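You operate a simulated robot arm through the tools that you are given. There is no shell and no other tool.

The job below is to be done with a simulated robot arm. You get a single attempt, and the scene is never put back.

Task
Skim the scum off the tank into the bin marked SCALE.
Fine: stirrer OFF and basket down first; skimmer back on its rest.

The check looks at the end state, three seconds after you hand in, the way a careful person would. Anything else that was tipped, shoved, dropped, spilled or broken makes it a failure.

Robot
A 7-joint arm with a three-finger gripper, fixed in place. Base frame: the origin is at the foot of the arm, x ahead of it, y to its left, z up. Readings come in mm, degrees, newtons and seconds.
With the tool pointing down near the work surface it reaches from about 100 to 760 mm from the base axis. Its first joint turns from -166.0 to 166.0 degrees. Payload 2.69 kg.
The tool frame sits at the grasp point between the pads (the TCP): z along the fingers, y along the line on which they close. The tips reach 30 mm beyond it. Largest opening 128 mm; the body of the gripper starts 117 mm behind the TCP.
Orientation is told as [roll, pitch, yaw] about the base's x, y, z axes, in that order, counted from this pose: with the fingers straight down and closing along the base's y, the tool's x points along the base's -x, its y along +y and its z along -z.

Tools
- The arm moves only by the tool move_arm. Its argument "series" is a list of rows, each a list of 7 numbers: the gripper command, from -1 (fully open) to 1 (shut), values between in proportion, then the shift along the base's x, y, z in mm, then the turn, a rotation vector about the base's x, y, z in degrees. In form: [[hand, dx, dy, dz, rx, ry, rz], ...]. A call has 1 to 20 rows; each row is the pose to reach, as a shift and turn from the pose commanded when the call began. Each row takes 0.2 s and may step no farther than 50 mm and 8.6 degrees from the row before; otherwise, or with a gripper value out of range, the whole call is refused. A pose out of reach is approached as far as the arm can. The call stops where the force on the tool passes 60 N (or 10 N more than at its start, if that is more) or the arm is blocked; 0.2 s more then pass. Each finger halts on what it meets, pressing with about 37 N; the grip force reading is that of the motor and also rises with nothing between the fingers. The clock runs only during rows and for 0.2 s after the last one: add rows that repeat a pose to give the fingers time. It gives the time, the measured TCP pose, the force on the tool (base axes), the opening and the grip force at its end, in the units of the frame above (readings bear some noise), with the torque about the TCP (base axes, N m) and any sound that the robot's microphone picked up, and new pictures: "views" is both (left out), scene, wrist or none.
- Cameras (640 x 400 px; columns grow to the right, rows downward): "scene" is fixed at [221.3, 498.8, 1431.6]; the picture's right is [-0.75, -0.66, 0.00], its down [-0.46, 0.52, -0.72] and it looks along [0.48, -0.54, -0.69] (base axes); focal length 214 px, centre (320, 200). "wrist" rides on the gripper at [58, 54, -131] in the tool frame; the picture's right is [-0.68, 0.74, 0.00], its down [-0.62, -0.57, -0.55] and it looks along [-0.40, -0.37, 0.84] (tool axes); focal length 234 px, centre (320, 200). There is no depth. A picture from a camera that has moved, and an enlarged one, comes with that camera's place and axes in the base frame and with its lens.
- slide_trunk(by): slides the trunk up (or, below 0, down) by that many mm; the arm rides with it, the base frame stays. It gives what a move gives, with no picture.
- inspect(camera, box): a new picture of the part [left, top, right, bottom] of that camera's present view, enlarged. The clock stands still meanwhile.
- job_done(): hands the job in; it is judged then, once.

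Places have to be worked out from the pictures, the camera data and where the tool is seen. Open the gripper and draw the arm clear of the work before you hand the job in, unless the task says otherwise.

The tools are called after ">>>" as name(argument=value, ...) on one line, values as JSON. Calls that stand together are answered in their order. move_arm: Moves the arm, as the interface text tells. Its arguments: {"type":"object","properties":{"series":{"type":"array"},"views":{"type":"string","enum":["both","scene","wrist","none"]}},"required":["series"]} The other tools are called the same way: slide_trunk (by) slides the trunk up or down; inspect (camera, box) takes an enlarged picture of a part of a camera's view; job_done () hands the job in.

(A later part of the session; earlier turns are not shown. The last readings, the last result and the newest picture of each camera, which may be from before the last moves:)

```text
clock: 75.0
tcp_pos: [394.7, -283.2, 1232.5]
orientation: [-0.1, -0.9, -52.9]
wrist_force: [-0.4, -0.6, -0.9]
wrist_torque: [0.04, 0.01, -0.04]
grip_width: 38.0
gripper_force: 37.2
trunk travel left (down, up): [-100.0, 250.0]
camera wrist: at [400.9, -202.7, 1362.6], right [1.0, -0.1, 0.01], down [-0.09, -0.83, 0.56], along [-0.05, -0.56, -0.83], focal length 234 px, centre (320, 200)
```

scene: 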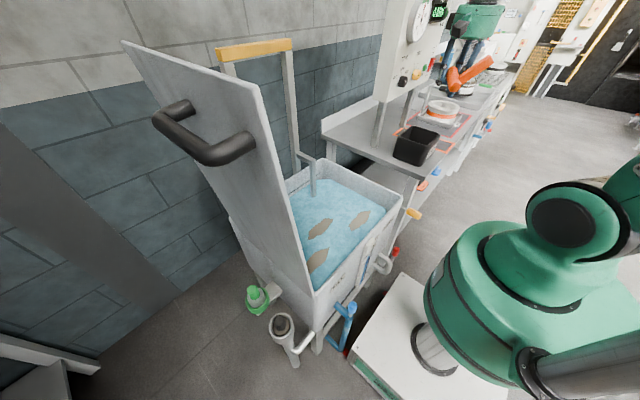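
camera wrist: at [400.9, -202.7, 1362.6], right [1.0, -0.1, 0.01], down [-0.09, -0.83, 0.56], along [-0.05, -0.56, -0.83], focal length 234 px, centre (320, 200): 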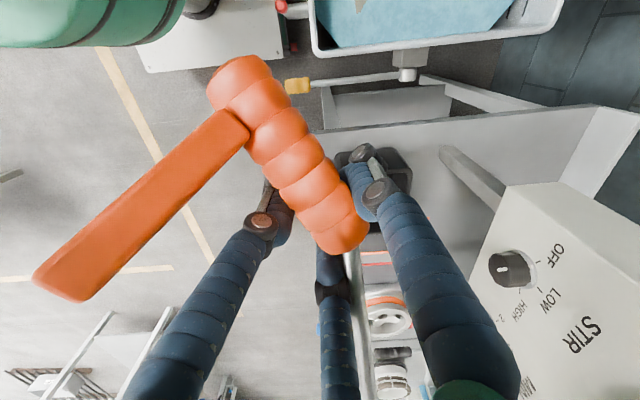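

Yawing this way works without trouble. I continue to the flipped yaw of about -125°.

>>> move_arm(series=[[1, 0, 0, 0, 0, 0, -8], [1, 0, 0, 0, 0, 0, -16], [1, 0, 0, 0, 0, 0, -24], [1, 0, 0, 0, 0, 0, -32], [1, 0, 0, 0, 0, 0, -40], [1, 0, 0, 0, 0, 0, -48], [1, 0, 0, 0, 0, 0, -56], [1, 0, 0, 0, 0, 0, -64], [1, 0, 0, 0, 0, 0, -72]], views="both")

```text
clock: 77.0
tcp_pos: [394.2, -283.9, 1234.3]
orientation: [0.0, -0.8, -125.1]
wrist_force: [-0.4, -0.3, -1.2]
wrist_torque: [-0.03, -0.04, 0.0]
grip_width: 38.0
gripper_force: 36.9
trunk travel left (down, up): [-100.0, 250.0]
camera wrist: at [473.9, -264.5, 1363.3], right [0.22, -0.98, 0.01], down [-0.81, -0.17, 0.56], along [-0.54, -0.13, -0.83], focal length 234 px, centre (320, 200)
```

scene: 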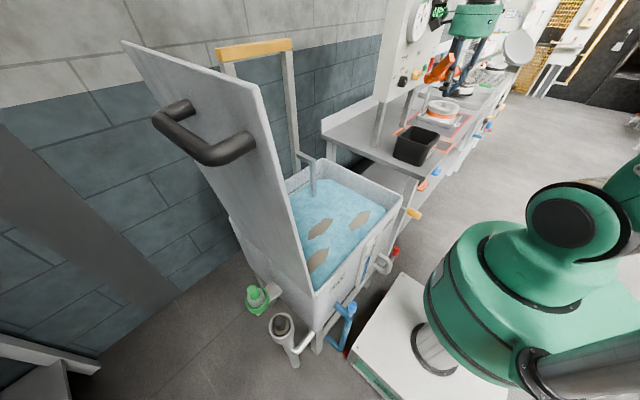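
wrist: 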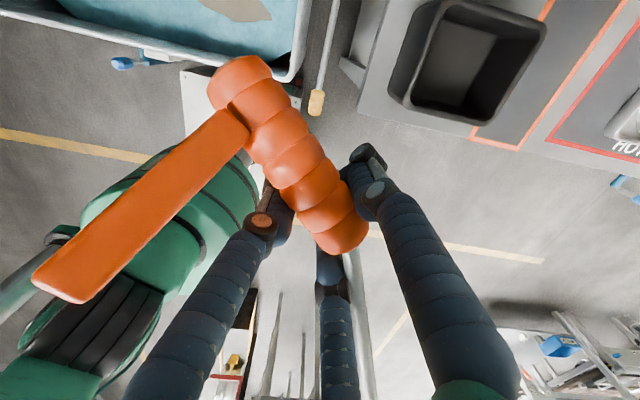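

Now at yaw -125°. I move out over the tank at height, aligning the yaw with the radial direction, where there's plenty of clearance for testing the outward tilt.

>>> move_arm(series=[[1, 30, 27, 5, 0, 0, 4], [1, 60, 54, 10, 0, 0, 8], [1, 90, 81, 10, 0, 0, 12], [1, 120, 108, 10, 0, 0, 16], [1, 150, 135, 10, 0, 0, 20], [1, 180, 162, 10, 0, 0, 23], [1, 200, 184, 10, 0, 0, 25.5], [1, 200, 184, 10, 0, 0, 25.5]], views="both")

```text
clock: 78.8
tcp_pos: [594.8, -98.5, 1240.8]
orientation: [0.0, -0.8, -99.2]
wrist_force: [1.4, -0.2, -0.2]
wrist_torque: [0.05, 0.01, 0.01]
grip_width: 38.3
gripper_force: 37.5
trunk travel left (down, up): [-100.0, 250.0]
camera wrist: at [658.3, -48.0, 1370.3], right [0.62, -0.79, 0.01], down [-0.66, -0.51, 0.56], along [-0.43, -0.35, -0.83], focal length 234 px, centre (320, 200)
```

scene: 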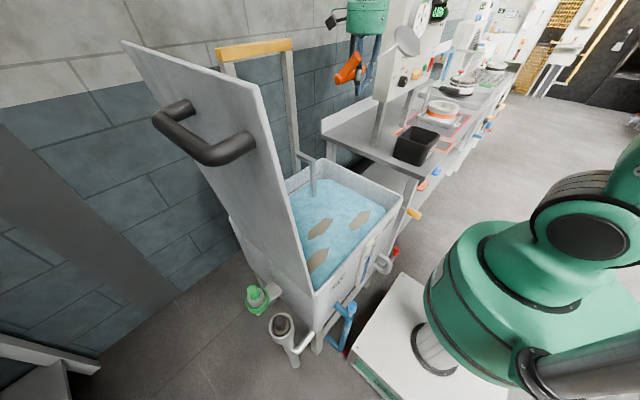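
wrist: 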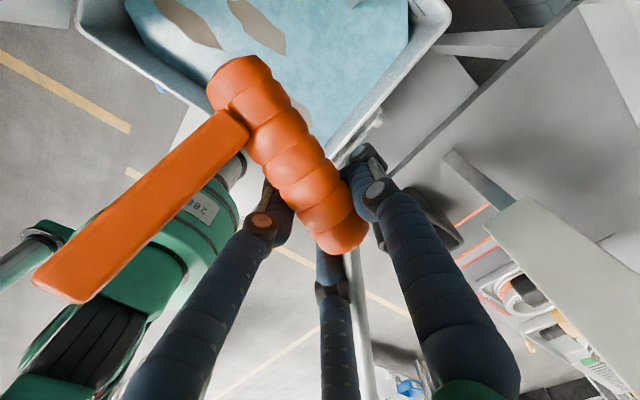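

Now I tilt the tool outward in steps, checking that the position holds.

>>> move_arm(series=[[1, 0, 0, 0, -1.3, -7.9, 0], [1, 0, 0, 0, -2.6, -15.8, 0], [1, 0, 0, 0, -3.8, -23.7, 0], [1, 0, 0, 0, -5.1, -31.6, 0], [1, 0, 0, 0, -6.4, -39.5, 0], [1, 0, 0, 0, -7.7, -47.4, 0]], views="none")

>>> move_arm(series=[[1, 0, 0, 0, -1.3, -7.9, 0], [1, 0, 0, 0, -2.6, -15.8, 0], [1, 0, 0, 0, -3.8, -23.7, 0], [1, 0, 0, 0, -5.1, -31.6, 0], [1, 0, 0, 0, -6.4, -39.5, 0]], views="both")

```text
clock: 80.2
tcp_pos: [594.9, -100.5, 1241.6]
orientation: [48.1, -0.6, -100.0]
wrist_force: [0.9, 0.3, -0.7]
wrist_torque: [0.01, -0.02, -0.01]
grip_width: 38.1
gripper_force: 36.9
trunk travel left (down, up): [-100.0, 250.0]
```

```text
clock: 81.4
tcp_pos: [592.2, -100.2, 1245.7]
orientation: [88.5, 0.0, -100.2]
wrist_force: [-1.9, -0.1, 2.3]
wrist_torque: [0.06, 0.32, -0.01]
grip_width: 38.2
gripper_force: 37.1
trunk travel left (down, up): [-100.0, 250.0]
camera wrist: at [475.0, -19.1, 1303.0], right [-0.1, -0.67, 0.74], down [-0.66, -0.51, -0.55], along [0.74, -0.54, -0.39], focal length 234 px, centre (320, 200)
```

scene: 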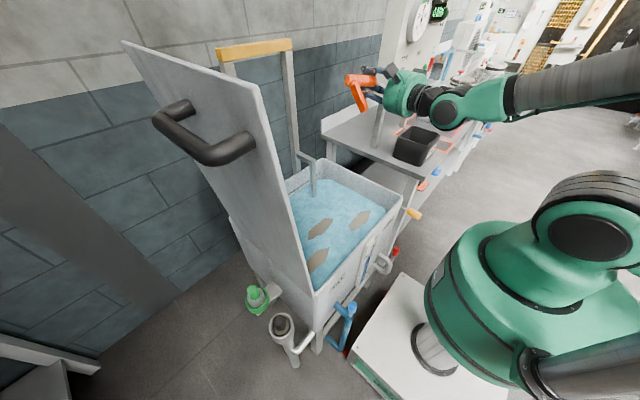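
wrist: 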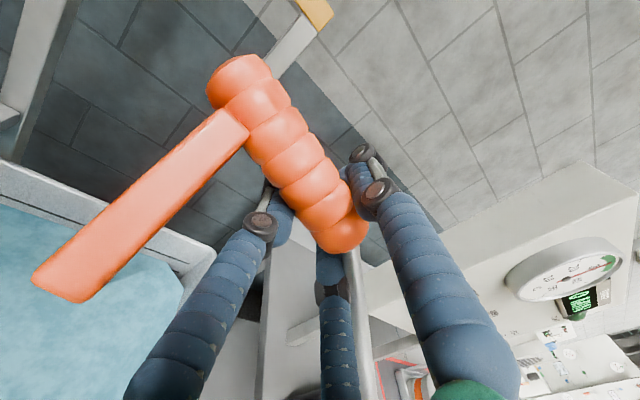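

The flipped configuration reaches 88° of outward tilt easily. I continue tilting to bring the leg and dish nearer to upright.

>>> move_arm(series=[[1, 0, 0, 0, -1.3, -7.9, 0], [1, 0, 0, 0, -2.6, -15.8, 0], [1, 0, 0, 0, -3.8, -23.7, 0]], views="both")

>>> inspect(camera="scene", box=[320, 40, 450, 140])

```text
clock: 82.2
tcp_pos: [592.7, -100.4, 1243.3]
orientation: [112.1, 0.5, -100.0]
wrist_force: [-0.9, 0.1, -1.3]
wrist_torque: [0.03, 0.02, -0.04]
grip_width: 37.9
gripper_force: 37.0
trunk travel left (down, up): [-100.0, 250.0]
camera wrist: at [464.3, -17.4, 1243.7], right [-0.39, -0.62, 0.68], down [-0.4, -0.55, -0.74], along [0.83, -0.56, -0.03], focal length 234 px, centre (320, 200)
```

scene: 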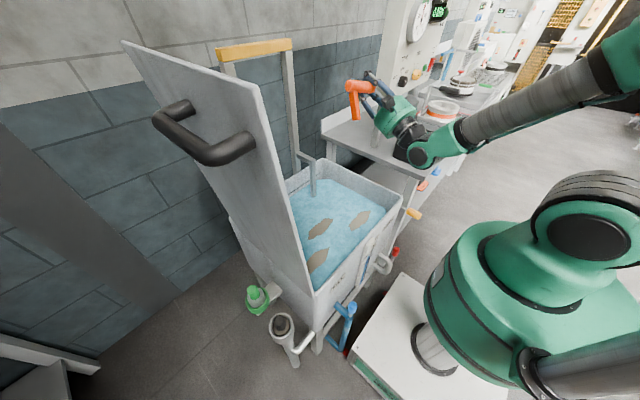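
wrist: 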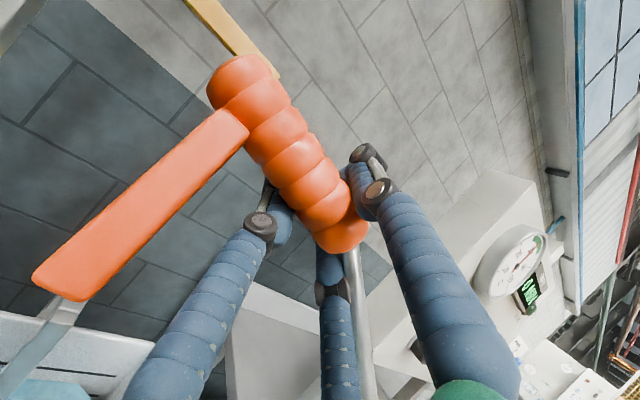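

```text
4.00 times, centred on (385, 90) of scene
camera zoom: at [221.3, 498.8, 1431.6], right [-0.75, -0.66, 0.0], down [-0.46, 0.52, -0.72], along [0.48, -0.54, -0.69], focal length 858 px, centre (60, 640)
```

zoom: 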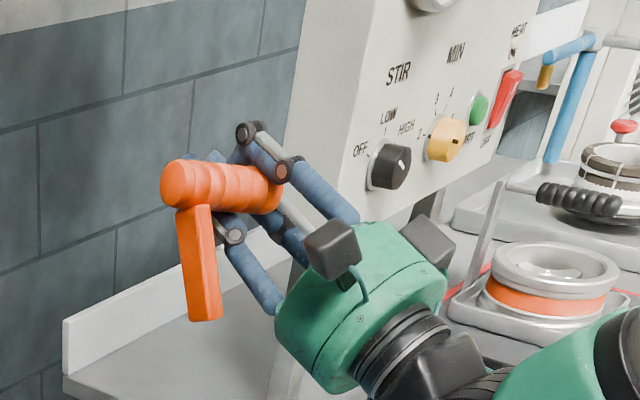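

At 112° tilt the leg now hangs nearly straight down (about 15° off). Two more small steps.

>>> move_arm(series=[[1, 0, 0, 0, -1.3, -7.9, 0], [1, 0, 0, 0, -2.2, -13.8, 0], [1, 0, 0, 0, -2.2, -13.8, 0]], views="both")

>>> inspect(camera="scene", box=[320, 40, 450, 140])

```text
clock: 83.0
tcp_pos: [594.1, -100.3, 1242.6]
orientation: [126.0, 0.6, -99.8]
wrist_force: [0.0, -0.1, -1.5]
wrist_torque: [0.02, -0.1, 0.01]
grip_width: 37.8
gripper_force: 36.7
trunk travel left (down, up): [-100.0, 250.0]
camera wrist: at [469.3, -18.6, 1209.0], right [-0.54, -0.6, 0.59], down [-0.21, -0.58, -0.79], along [0.81, -0.55, 0.19], focal length 234 px, centre (320, 200)
```

scene: 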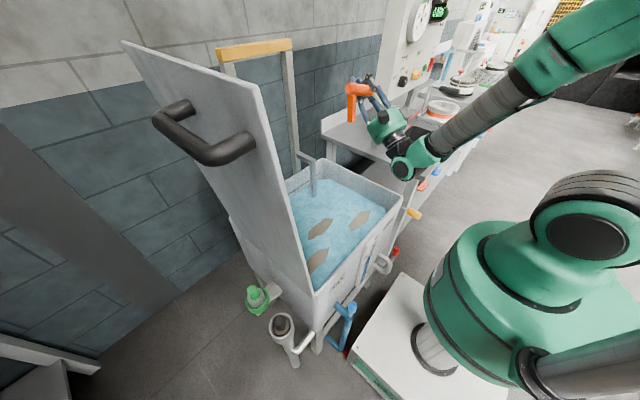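
wrist: 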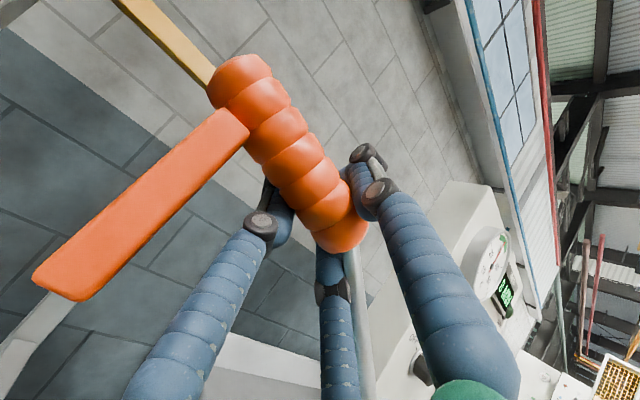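

```text
4.00 times, centred on (385, 90) of scene
camera zoom: at [221.3, 498.8, 1431.6], right [-0.75, -0.66, 0.0], down [-0.46, 0.52, -0.72], along [0.48, -0.54, -0.69], focal length 858 px, centre (60, 640)
```

zoom: 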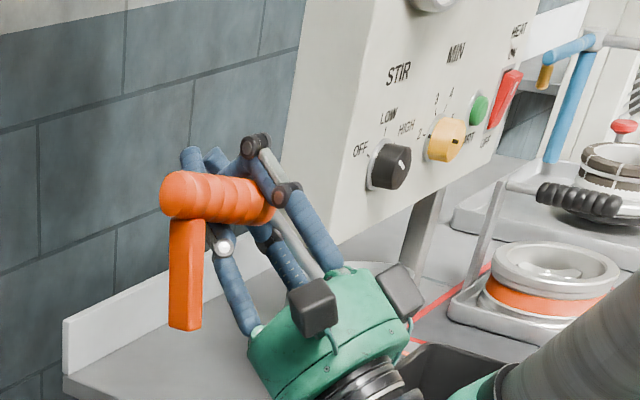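

Excellent: at 126° tilt the skimmer is practically upright again. I plan to stand it on the bench's front edge and regrasp it properly. First I ease the tilt to about 95° for transit and swing toward the right side at height.

>>> move_arm(series=[[1, -20, -15, 0, 1.3, 7.7, 0], [1, -40, -30, 0, 2.5, 15.3, 0], [1, -60, -50, 0, 3.8, 23, 0], [1, -80, -75, 0, 5, 30.6, 0], [1, -80, -75, 0, 5, 30.6, 0]], views="none")

>>> move_arm(series=[[1, 0, -40, 0, 0, 0, -3], [1, 0, -80, 0, 0, 0, -6], [1, -5, -120, 0, 0, 0, -9], [1, -15, -155, 0, 0, 0, -12], [1, -30, -190, 0, 0, 0, -15], [1, -45, -225, 0, 0, 0, -18]], views="both")

```text
clock: 84.2
tcp_pos: [512.0, -175.9, 1241.5]
orientation: [94.9, 0.3, -100.2]
wrist_force: [-0.7, 0.5, -0.6]
wrist_torque: [0.05, -0.05, 0.0]
grip_width: 38.0
gripper_force: 36.9
trunk travel left (down, up): [-100.0, 250.0]
```

```text
clock: 85.8
tcp_pos: [485.6, -381.0, 1255.1]
orientation: [96.0, -0.2, -115.7]
wrist_force: [0.8, -1.4, -2.1]
wrist_torque: [-0.03, -0.06, 0.06]
grip_width: 37.9
gripper_force: 36.8
trunk travel left (down, up): [-100.0, 250.0]
stopped in row 6: the arm was blocked; the commanded pose is now the measured one
camera wrist: at [389.3, -269.5, 1294.6], right [-0.36, -0.57, 0.73], down [-0.71, -0.35, -0.62], along [0.61, -0.74, -0.28], focal length 234 px, centre (320, 200)
```

scene: 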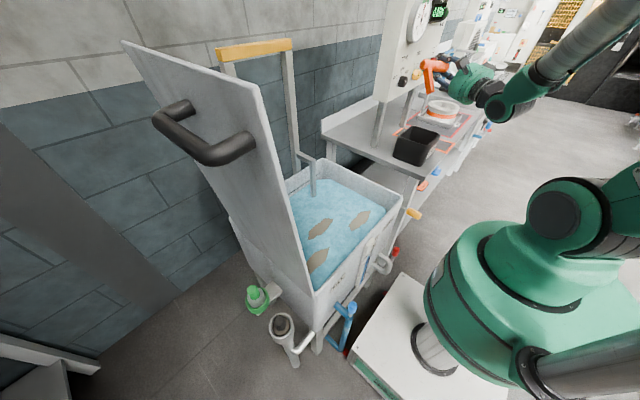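
wrist: 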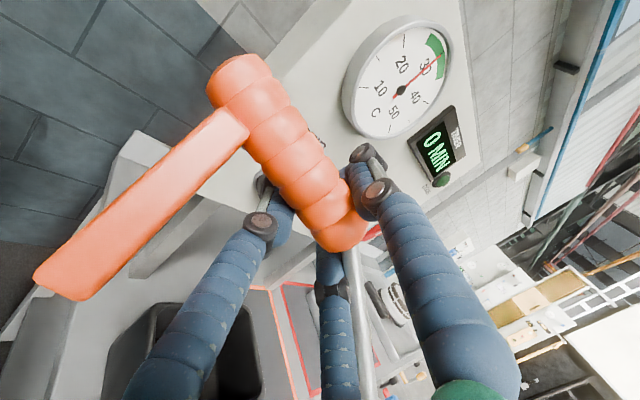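

The arm reached another joint limit moving right with a forward-pointing tool. I'll go back to tool-down here, travel to the right side that way, and tilt only once there.

>>> move_arm(series=[[1, 0, 10, 0, 3.5, 7.2, 0], [1, 0, 20, 0, 6.9, 14.4, 0], [1, 0, 30, 0, 10.4, 21.6, 0], [1, 0, 40, 0, 13.9, 28.8, 0], [1, 0, 45, 0, 17.4, 36, 0], [1, 0, 50, 0, 20.8, 43.2, 0], [1, 0, 50, 0, 24.3, 50.5, 0], [1, 0, 50, 0, 27.8, 57.7, 0], [1, 0, 50, 0, 31.2, 64.9, 0], [1, 0, 50, 0, 34.7, 72.1, 0], [1, 0, 50, 0, 38.2, 79.3, 0], [1, 0, 50, 0, 41.7, 86.5, 0], [1, 0, 50, 0, 41.7, 86.5, 0]], views="both")

```text
clock: 88.6
tcp_pos: [485.0, -334.3, 1255.3]
orientation: [53.3, -0.2, -115.5]
wrist_force: [0.4, -0.4, -1.3]
wrist_torque: [0.01, -0.09, 0.01]
grip_width: 37.4
gripper_force: 37.2
out of reach, approached as far as the arm can: row 6, 7, 8, 9, 10, 11, 12, 13
trunk travel left (down, up): [-100.0, 250.0]
camera wrist: at [445.0, -248.9, 1376.9], right [0.11, -0.8, 0.59], down [-0.97, -0.22, -0.12], along [0.23, -0.56, -0.8], focal length 234 px, centre (320, 200)
```

scene: 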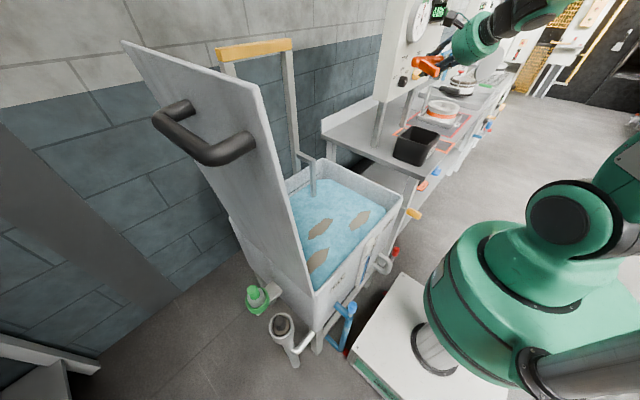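
wrist: 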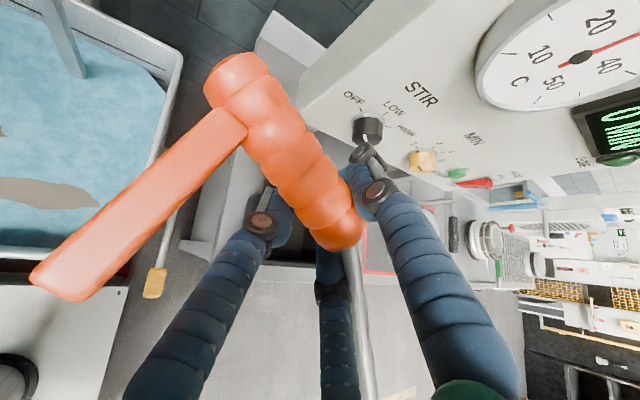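

The current posture can't bring the tool down here. I go back toward the spot over the tank where tool-down worked, untilting on the way.

>>> move_arm(series=[[1, 9, 30, -3, 0, 0, 0], [1, 18, 60, -6, 2, 6.4, 1.8], [1, 28, 85, -9, 4.1, 12.7, 3.6], [1, 37, 105, -12, 6.1, 19.1, 5.4], [1, 47, 125, -15, 8.2, 25.5, 7.2], [1, 56, 140, -18, 10.2, 31.8, 9], [1, 65, 155, -21, 12.2, 38.2, 10.8], [1, 70, 170, -24, 14.3, 44.5, 12.6], [1, 75, 184, -25, 16.3, 50.9, 14.4], [1, 75, 184, -25, 16.3, 50.9, 14.4]], views="both")

```text
clock: 90.8
tcp_pos: [503.3, -204.5, 1051.9]
orientation: [31.3, -2.5, -108.2]
wrist_force: [0.7, -0.4, -0.5]
wrist_torque: [-0.01, -0.04, 0.02]
grip_width: 37.2
gripper_force: 36.7
out of reach, approached as far as the arm can: row 2, 3, 4, 5, 6, 7, 8, 9, 10
trunk travel left (down, up): [-100.0, 250.0]
camera wrist: at [503.3, -136.0, 1189.5], right [0.39, -0.82, 0.41], down [-0.92, -0.34, 0.2], along [-0.03, -0.46, -0.89], focal length 234 px, centre (320, 200)
```

scene: 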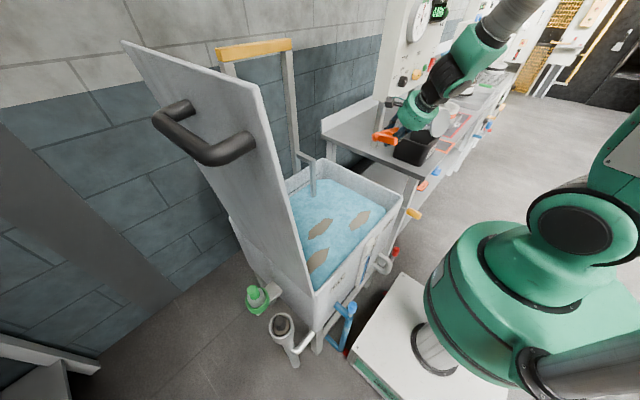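
wrist: 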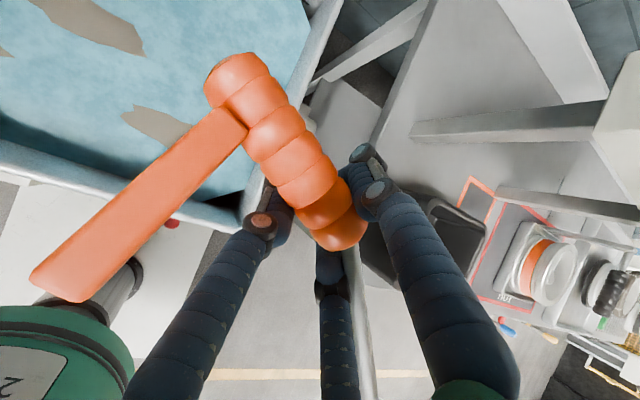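

It sagged lower (z=1052) but touched nothing. I finish bringing the tool vertical here at this lower height.

>>> move_arm(series=[[1, 0, 5, 0, 2, 6, 1], [1, 0, 10, 0, 4, 12, 2], [1, 0, 15, 0, 6, 18, 3], [1, 0, 20, 0, 8, 24, 4], [1, 0, 20, 0, 9.6, 29.5, 5], [1, 0, 20, 0, 9.6, 29.5, 5]], views="wrist")

```text
clock: 92.2
tcp_pos: [494.5, -196.7, 1025.6]
orientation: [28.2, -2.5, -107.7]
wrist_force: [-0.1, 0.0, -1.0]
wrist_torque: [-0.03, -0.06, -0.01]
grip_width: 37.2
gripper_force: 36.3
out of reach, approached as far as the arm can: row 1, 2, 3, 4, 5, 6
trunk travel left (down, up): [-100.0, 250.0]
camera wrist: at [501.2, -130.8, 1163.5], right [0.42, -0.83, 0.38], down [-0.91, -0.35, 0.24], along [-0.07, -0.44, -0.89], focal length 234 px, centre (320, 200)
```

wrist: 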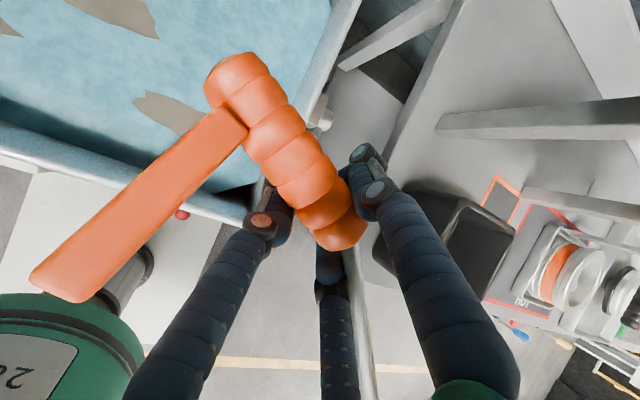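

I retrace: tilt outward again and rise to the pose that worked before, to get the arm out of this posture.

>>> move_arm(series=[[1, 2, 2, 20, -1.8, -7.2, 0.8], [1, 4, 5, 45, -3.6, -14.4, 1.5], [1, 6, 7, 70, -5.3, -21.6, 2.3], [1, 8, 9, 95, -7.1, -28.8, 3], [1, 10, 12, 120, -8.9, -36.1, 3.8], [1, 12, 14, 145, -10.7, -43.3, 4.5], [1, 14, 16, 170, -12.4, -50.5, 5.3], [1, 16, 19, 195, -14.2, -57.7, 6], [1, 18, 21, 215, -16, -64.9, 6.8], [1, 18, 21, 215, -16, -64.9, 6.8]], views="scene")

```text
clock: 94.4
tcp_pos: [512.8, -176.2, 1238.6]
orientation: [95.2, -1.0, -102.3]
wrist_force: [0.2, 0.0, -1.3]
wrist_torque: [-0.03, -0.04, 0.01]
grip_width: 36.7
gripper_force: 37.0
trunk travel left (down, up): [-100.0, 250.0]
```

scene: 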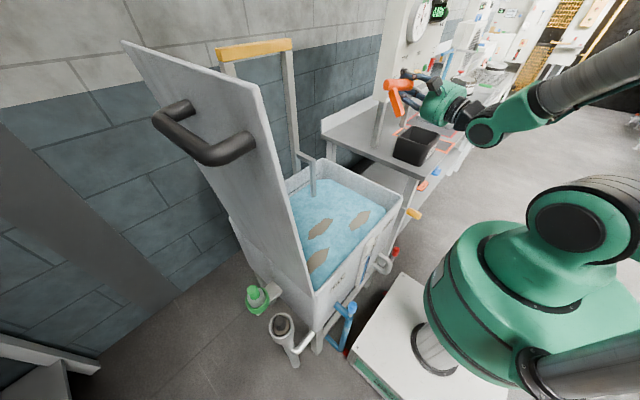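

Back at a known-good pose. I move out over the tank to the earlier spot and then untilt there, as I came.

>>> move_arm(series=[[1, 20, 19, 1, 0, 0, 0.5], [1, 40, 38, 2, 0, 0, 1], [1, 60, 57, 3, 0, 0, 1.5], [1, 80, 76, 4, 0, 0, 2.3], [1, 80, 76, 4, 0, 0, 2.3]], views="none")

>>> move_arm(series=[[1, 0, 0, 0, 1.3, 7.9, 0], [1, 0, 0, 0, 2.6, 15.8, 0], [1, 0, 0, 0, 3.8, 23.7, 0], [1, 0, 0, 0, 5.1, 31.6, 0], [1, 0, 0, 0, 6.4, 39.5, 0], [1, 0, 0, 0, 6.4, 39.5, 0]], views="none")

```text
clock: 95.6
tcp_pos: [593.0, -98.3, 1241.9]
orientation: [95.0, -1.0, -100.0]
wrist_force: [-0.1, -0.1, -1.5]
wrist_torque: [0.0, -0.12, 0.0]
grip_width: 36.6
gripper_force: 37.0
trunk travel left (down, up): [-100.0, 250.0]
```

```text
clock: 97.0
tcp_pos: [592.7, -100.9, 1241.9]
orientation: [54.8, -1.3, -99.2]
wrist_force: [0.6, 0.5, -1.9]
wrist_torque: [0.04, -0.06, 0.03]
grip_width: 36.8
gripper_force: 37.1
trunk travel left (down, up): [-100.0, 250.0]
```

That works. I continue untilting to vertical.

>>> move_arm(series=[[1, 0, 0, 0, 1.3, 7.7, 0], [1, 0, 0, 0, 2.5, 15.5, 0], [1, 0, 0, 0, 3.8, 23.2, 0], [1, 0, 0, 0, 5, 30.9, 0], [1, 0, 0, 0, 6.3, 38.7, 0], [1, 0, 0, 0, 7.5, 46.4, 0], [1, 0, 0, 0, 8.8, 54.1, 0], [1, 0, 0, 0, 8.8, 54.1, 0]], views="both")

```text
clock: 98.8
tcp_pos: [593.6, -98.9, 1243.1]
orientation: [0.1, -0.6, -98.2]
wrist_force: [1.0, -0.1, -1.3]
wrist_torque: [0.06, 0.05, -0.03]
grip_width: 36.8
gripper_force: 37.0
trunk travel left (down, up): [-100.0, 250.0]
camera wrist: at [655.1, -47.1, 1372.9], right [0.63, -0.77, 0.01], down [-0.65, -0.52, 0.55], along [-0.42, -0.36, -0.83], focal length 234 px, centre (320, 200)
```

scene: 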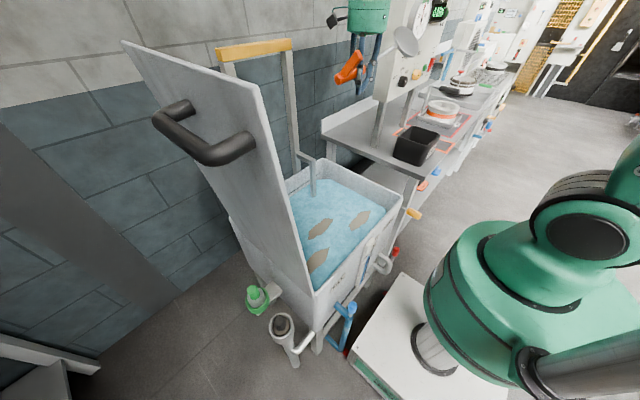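
wrist: 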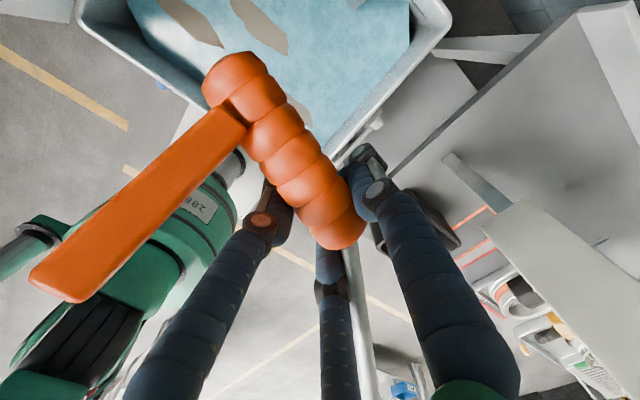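

The arm is back in a good posture with the tool vertical. The plan is to lay the skimmer down on the bench beside its pad, regrasp it, and set it upright. I yaw back to 0° while moving toward the right side at height.

>>> move_arm(series=[[1, -13, -23, -5, 0, 0, 7.5], [1, -27, -46, -10, 0, 0, 15], [1, -40, -69, -15, 0, 0, 22.5], [1, -54, -92, -20, 0, 0, 30], [1, -67, -115, -25, 0, 0, 37.5], [1, -80, -138, -30, 0, 0, 45], [1, -94, -161, -35, 0, 0, 52.5], [1, -107, -184, -40, 0, 0, 60], [1, -121, -207, -45, 0, 0, 67.5], [1, -134, -230, -50, 0, 0, 75], [1, -147, -253, -55, 0, 0, 82.5], [1, -161, -277, -60, 0, 0, 90], [1, -174, -301, -63, 0, 0, 98], [1, -174, -301, -63, 0, 0, 98]], views="both")

```text
clock: 101.8
tcp_pos: [419.5, -402.4, 1180.5]
orientation: [0.3, -0.7, -0.1]
wrist_force: [0.6, -1.1, -0.8]
wrist_torque: [0.03, 0.03, 0.0]
grip_width: 36.8
gripper_force: 36.7
trunk travel left (down, up): [-100.0, 250.0]
camera wrist: at [360.5, -348.6, 1311.0], right [0.68, 0.74, 0.01], down [0.61, -0.57, 0.55], along [0.41, -0.37, -0.83], focal length 234 px, centre (320, 200)
```

scene: 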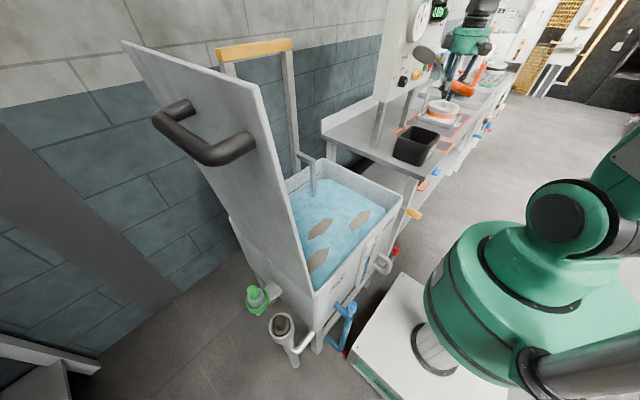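
wrist: 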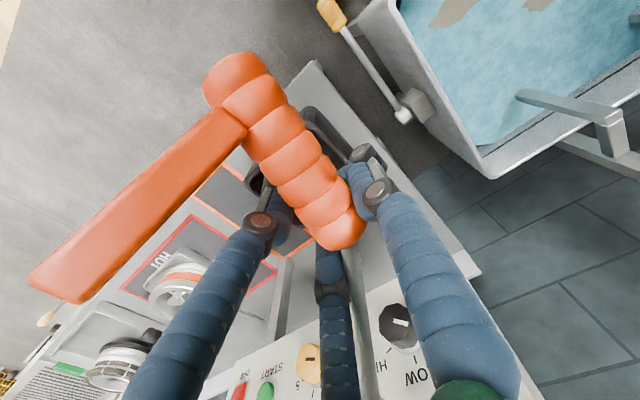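

I zoom into the scene to measure exactly how the skimmer sits in the hand now.

>>> inspect(camera="scene", box=[400, 20, 510, 120])

```text
4.00 times, centred on (455, 70) of scene
camera zoom: at [221.3, 498.8, 1431.6], right [-0.75, -0.66, 0.0], down [-0.46, 0.52, -0.72], along [0.48, -0.54, -0.69], focal length 858 px, centre (-220, 720)
```

zoom: 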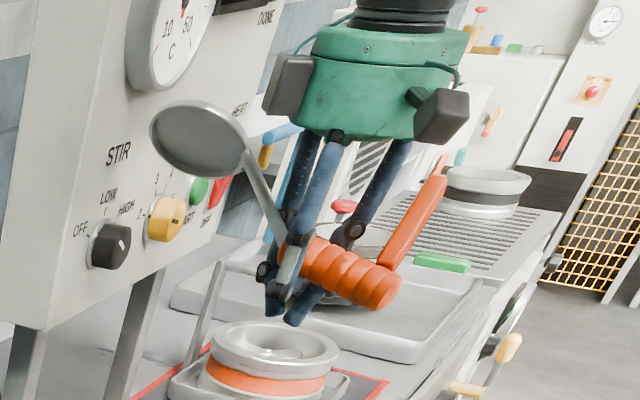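

The handle sits deep in the fingers near its far end, with the leg up and leaning outward. I move down to the right, staying clear of the panel knobs and the bin, to lay the skimmer on the bench next to its pad.

>>> move_arm(series=[[1, -20, -20, -35, 0, 0, 0], [1, -40, -45, -70, 0, 0, 0], [1, -40, -75, -105, -1, 0, 0], [1, -40, -105, -140, -2, 0, 0], [1, -40, -135, -175, -3, 0, 0], [1, -40, -165, -205, -4, 0, 0], [1, -35, -195, -220, -5, 0, 0], [1, -15, -215, -225, -5, 0, 0], [1, 10, -222, -225, -5, 0, 0], [1, 28, -222, -225, -5, 0, 0], [1, 28, -222, -225, -5, 0, 0]], views="both")

>>> inspect(camera="scene", box=[390, 60, 490, 160])

```text
clock: 103.8
tcp_pos: [407.5, -616.8, 953.8]
orientation: [-4.3, 0.0, 0.0]
wrist_force: [-18.6, 0.8, 5.5]
wrist_torque: [0.29, -0.23, 0.62]
grip_width: 37.1
gripper_force: 37.6
trunk travel left (down, up): [-100.0, 250.0]
stopped in row 9: the force on the tool passed its limit at 77 N (the readings are from after the stop); the commanded pose is now the measured one
camera wrist: at [350.1, -553.1, 1079.6], right [0.68, 0.73, -0.06], down [0.62, -0.52, 0.59], along [0.4, -0.43, -0.81], focal length 234 px, centre (320, 200)
```

scene: 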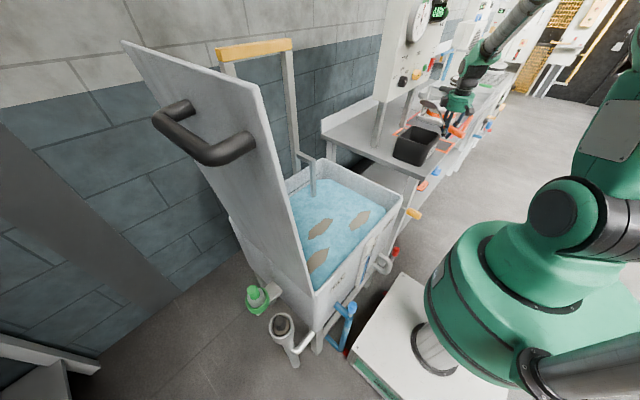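
wrist: 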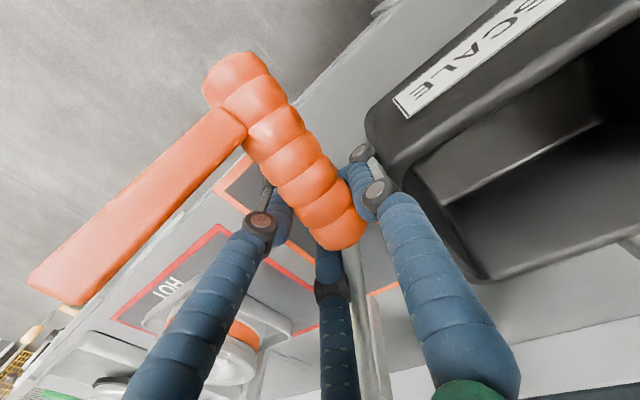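

```text
4.00 times, centred on (440, 110) of scene
camera zoom: at [221.3, 498.8, 1431.6], right [-0.75, -0.66, 0.0], down [-0.46, 0.52, -0.72], along [0.48, -0.54, -0.69], focal length 858 px, centre (-160, 560)
```

zoom: 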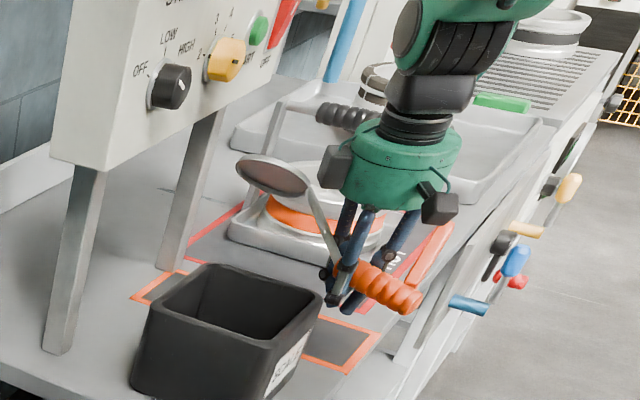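

Something resisted at the end of that move. I stop and compare the bin with the earlier identical zoom to check for contact.

>>> inspect(camera="scene", box=[380, 100, 480, 180])

>>> inspect(camera="wrist", box=[180, 80, 420, 300])

```text
5.00 times, centred on (430, 140) of scene
camera zoom: at [221.3, 498.8, 1431.6], right [-0.75, -0.66, 0.0], down [-0.46, 0.52, -0.72], along [0.48, -0.54, -0.69], focal length 1072 px, centre (-230, 500)
```

zoom: 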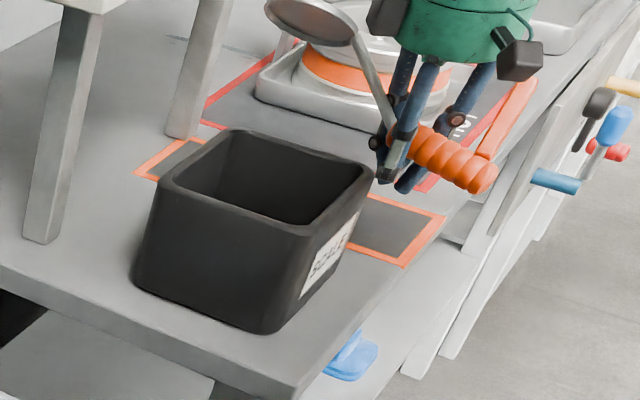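

```text
1.82 times, centred on (300, 190) of wrist
camera zoom: at [350.1, -553.1, 1079.6], right [0.68, 0.73, -0.06], down [0.62, -0.52, 0.59], along [0.4, -0.43, -0.81], focal length 426 px, centre (356, 218)
```

zoom: 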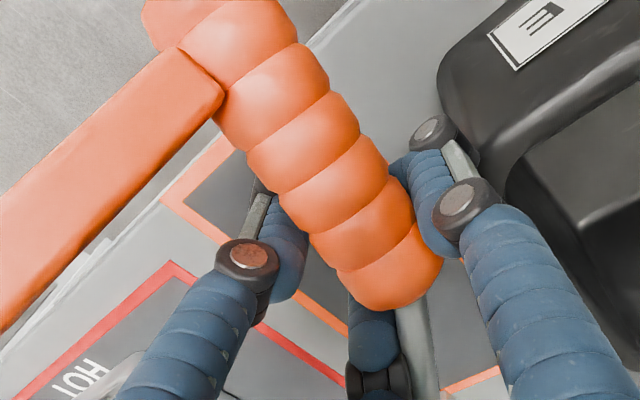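

The right finger's knuckle met the bin's upper corner; the bin image is unchanged, so it did not shift visibly. I back off and take a line further away from the bin.

>>> move_arm(series=[[1, -8, 0, 0, 0, 0, 0], [1, -16, -4, 2, 0, 0, 0], [1, -16, -16, 4, -4, 0, 0], [1, -16, -28, 4, -8, 0, 0], [1, -6, -36, 4, -11, 0, 0], [1, 8, -38, 4, -11, 0, 0], [1, 24, -38, 4, -11, 0, 0], [1, 40, -38, 4, -11, 0, 0], [1, 40, -38, 4, -11, 0, 0]], views="both")

>>> inspect(camera="scene", box=[380, 100, 480, 180])

```text
clock: 105.8
tcp_pos: [450.3, -654.0, 954.6]
orientation: [-15.3, 0.0, -0.1]
wrist_force: [0.1, 0.8, -1.8]
wrist_torque: [0.01, 0.06, 0.04]
grip_width: 36.7
gripper_force: 36.8
trunk travel left (down, up): [-100.0, 250.0]
camera wrist: at [391.8, -567.3, 1068.1], right [0.68, 0.71, -0.2], down [0.62, -0.4, 0.68], along [0.4, -0.58, -0.71], focal length 234 px, centre (320, 200)
```

scene: 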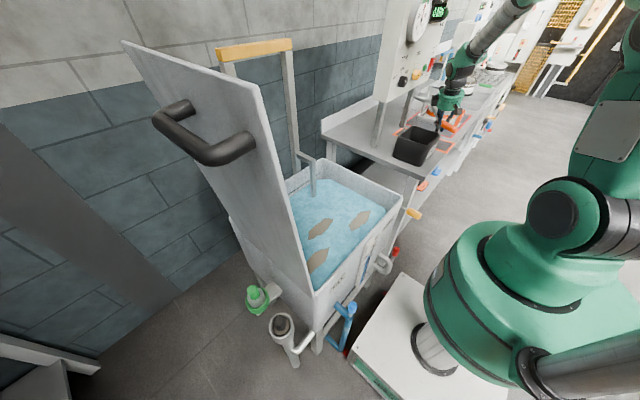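
wrist: 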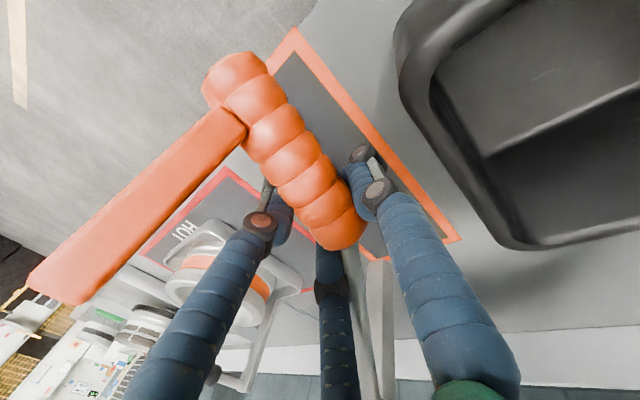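

```text
5.00 times, centred on (430, 140) of scene
camera zoom: at [221.3, 498.8, 1431.6], right [-0.75, -0.66, 0.0], down [-0.46, 0.52, -0.72], along [0.48, -0.54, -0.69], focal length 1072 px, centre (-230, 500)
```

zoom: 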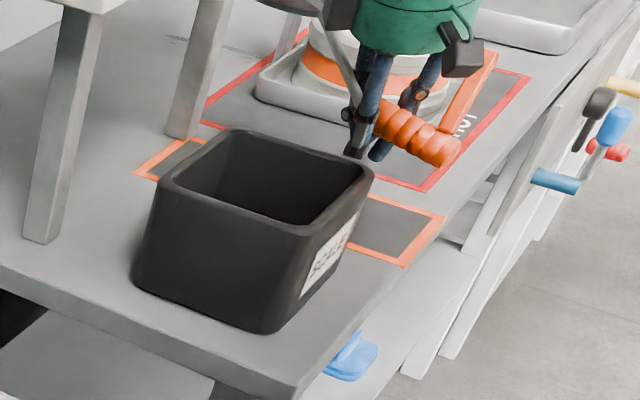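

Bin untouched. I lower until the fingertips are just above the bench, then open only to about 60 mm so the fingers cage the handle as the skimmer settles.

>>> move_arm(series=[[1, 0, 0, -15, 0, 0, 0], [1, 0, 0, -30, 0, 0, 0], [1, 0, 0, -45, 0, 0, 0], [1, 0, 0, -55, 0, 0, 0], [1, 0, 0, -55, 0, 0, 0]], views="both")

>>> inspect(camera="scene", box=[390, 80, 480, 160])

```text
clock: 107.0
tcp_pos: [451.2, -655.1, 901.4]
orientation: [-15.3, 0.1, 0.0]
wrist_force: [1.5, 0.6, -0.9]
wrist_torque: [0.0, 0.03, 0.0]
grip_width: 36.8
gripper_force: 37.0
trunk travel left (down, up): [-100.0, 250.0]
camera wrist: at [393.1, -568.2, 1013.8], right [0.68, 0.71, -0.19], down [0.62, -0.4, 0.68], along [0.4, -0.58, -0.71], focal length 234 px, centre (320, 200)
```

scene: 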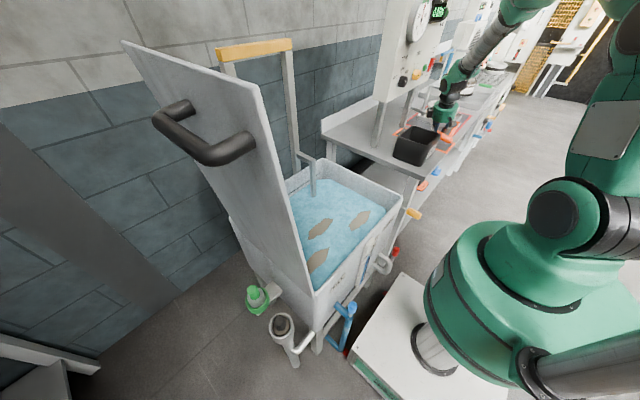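
wrist: 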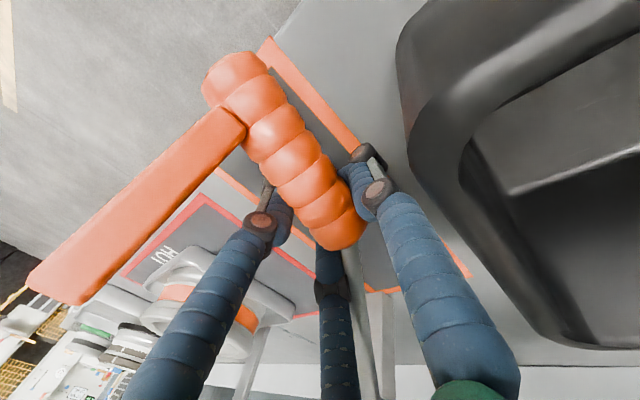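

```text
5.00 times, centred on (435, 120) of scene
camera zoom: at [221.3, 498.8, 1431.6], right [-0.75, -0.66, 0.0], down [-0.46, 0.52, -0.72], along [0.48, -0.54, -0.69], focal length 1072 px, centre (-255, 600)
```

zoom: 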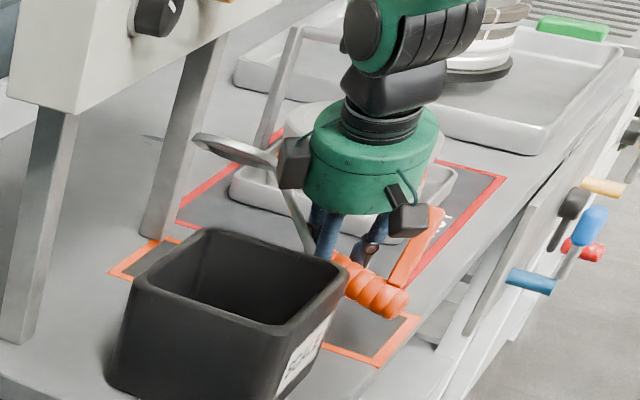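

Tips are about 10 mm above the bench. I open to about 60 mm and wait for the skimmer to settle.

>>> move_arm(series=[[0.06, 0, 0, 0, 0, 0, 0], [0.06, 0, 0, 0, 0, 0, 0], [0.06, 0, 0, 0, 0, 0, 0], [0.06, 0, 0, 0, 0, 0, 0], [0.06, 0, 0, 0, 0, 0, 0], [0.06, 0, 0, 0, 0, 0, 0]], views="both")

>>> inspect(camera="scene", box=[390, 80, 480, 160])

>>> inspect(camera="wrist", box=[120, 50, 440, 280])

```text
clock: 108.3
tcp_pos: [452.1, -654.2, 901.0]
orientation: [-15.5, 0.0, 0.0]
wrist_force: [1.3, -9.5, 4.4]
wrist_torque: [0.84, 0.03, -0.05]
grip_width: 55.6
gripper_force: 0.0
trunk travel left (down, up): [-100.0, 250.0]
camera wrist: at [393.1, -568.6, 1014.1], right [0.68, 0.71, -0.19], down [0.62, -0.4, 0.68], along [0.4, -0.58, -0.71], focal length 234 px, centre (320, 200)
```

scene: 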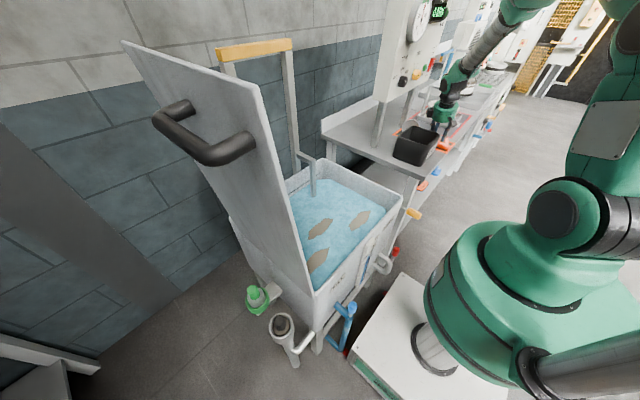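
wrist: 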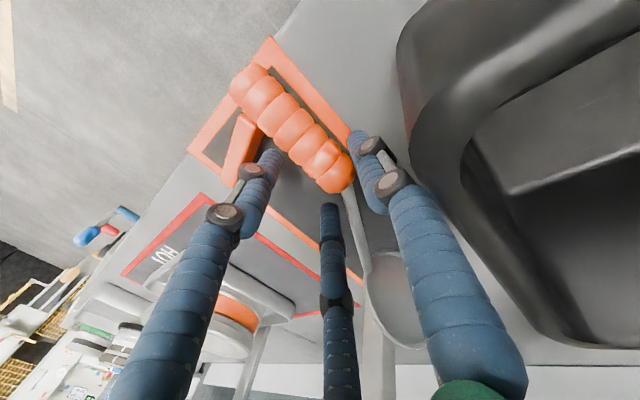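

```text
5.00 times, centred on (435, 120) of scene
camera zoom: at [221.3, 498.8, 1431.6], right [-0.75, -0.66, 0.0], down [-0.46, 0.52, -0.72], along [0.48, -0.54, -0.69], focal length 1072 px, centre (-255, 600)
```

zoom: 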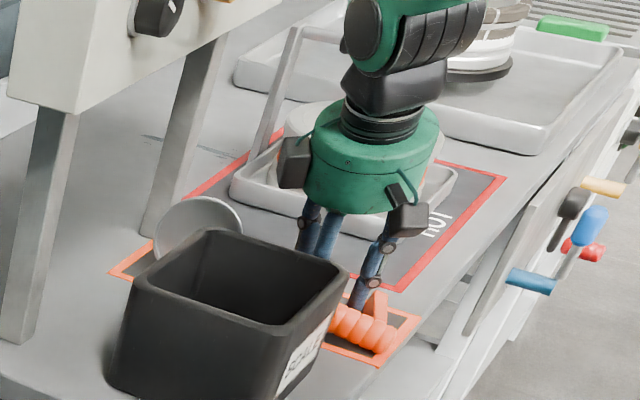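

```text
1.74 times, centred on (280, 165) of wrist
camera zoom: at [393.1, -568.6, 1014.1], right [0.68, 0.71, -0.19], down [0.62, -0.4, 0.68], along [0.4, -0.58, -0.71], focal length 407 px, centre (390, 261)
```

zoom: 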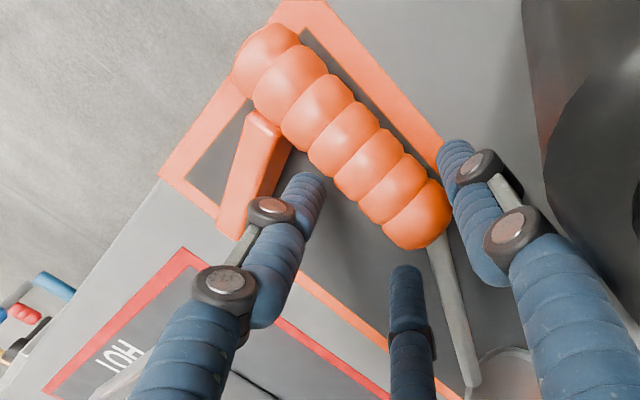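

The skimmer is now lying safely on its side, leg outward: handle from about (378,-656) to (461,-653) at z≈873. I shift to the handle's middle, lower slightly and close on it.

>>> move_arm(series=[[-0.1, 0, 0, 2, 0, 0, 0], [-0.1, -12, -1, 2, 0, 0, 0], [-0.1, -24, -3, 0, 0, 0, 0], [-0.1, -24, -4, -5, 0, 0, 0], [-0.1, -24, -4, -8, 0, 0, 0], [-0.1, -24, -4, -8, 0, 0, 0]], views="both")

>>> inspect(camera="wrist", box=[120, 50, 440, 280])

```text
clock: 109.8
tcp_pos: [427.7, -658.4, 895.1]
orientation: [-15.4, -0.1, 0.0]
wrist_force: [-3.2, -19.4, 23.9]
wrist_torque: [3.09, -0.24, 0.29]
grip_width: 63.8
gripper_force: 0.0
trunk travel left (down, up): [-100.0, 250.0]
camera wrist: at [369.1, -572.1, 1006.5], right [0.68, 0.71, -0.19], down [0.62, -0.4, 0.68], along [0.4, -0.58, -0.71], focal length 234 px, centre (320, 200)
```

scene: 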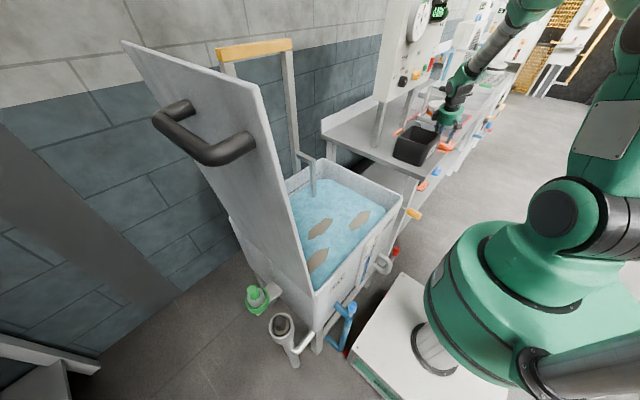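
wrist: 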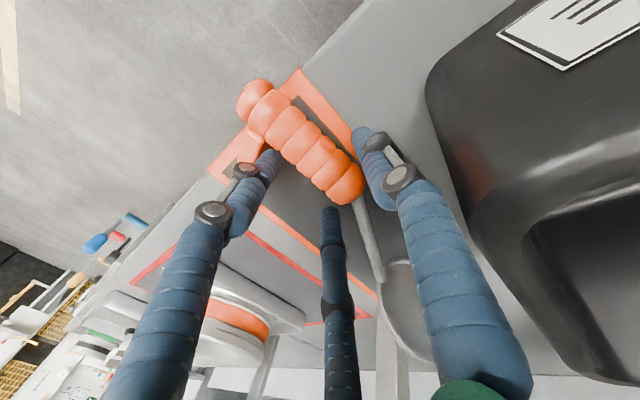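

```text
1.74 times, centred on (280, 165) of wrist
camera zoom: at [369.1, -572.1, 1006.5], right [0.68, 0.71, -0.19], down [0.62, -0.4, 0.68], along [0.4, -0.58, -0.71], focal length 407 px, centre (390, 261)
```

zoom: 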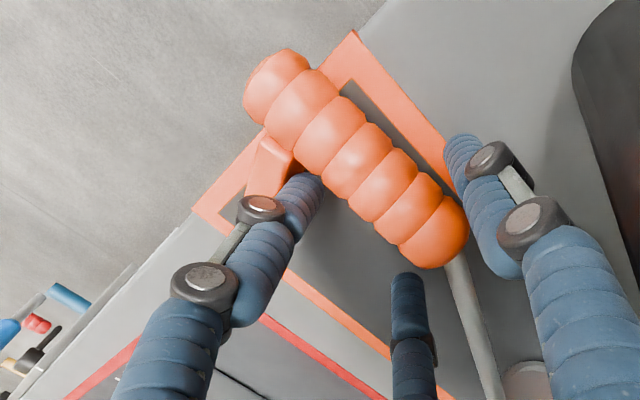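

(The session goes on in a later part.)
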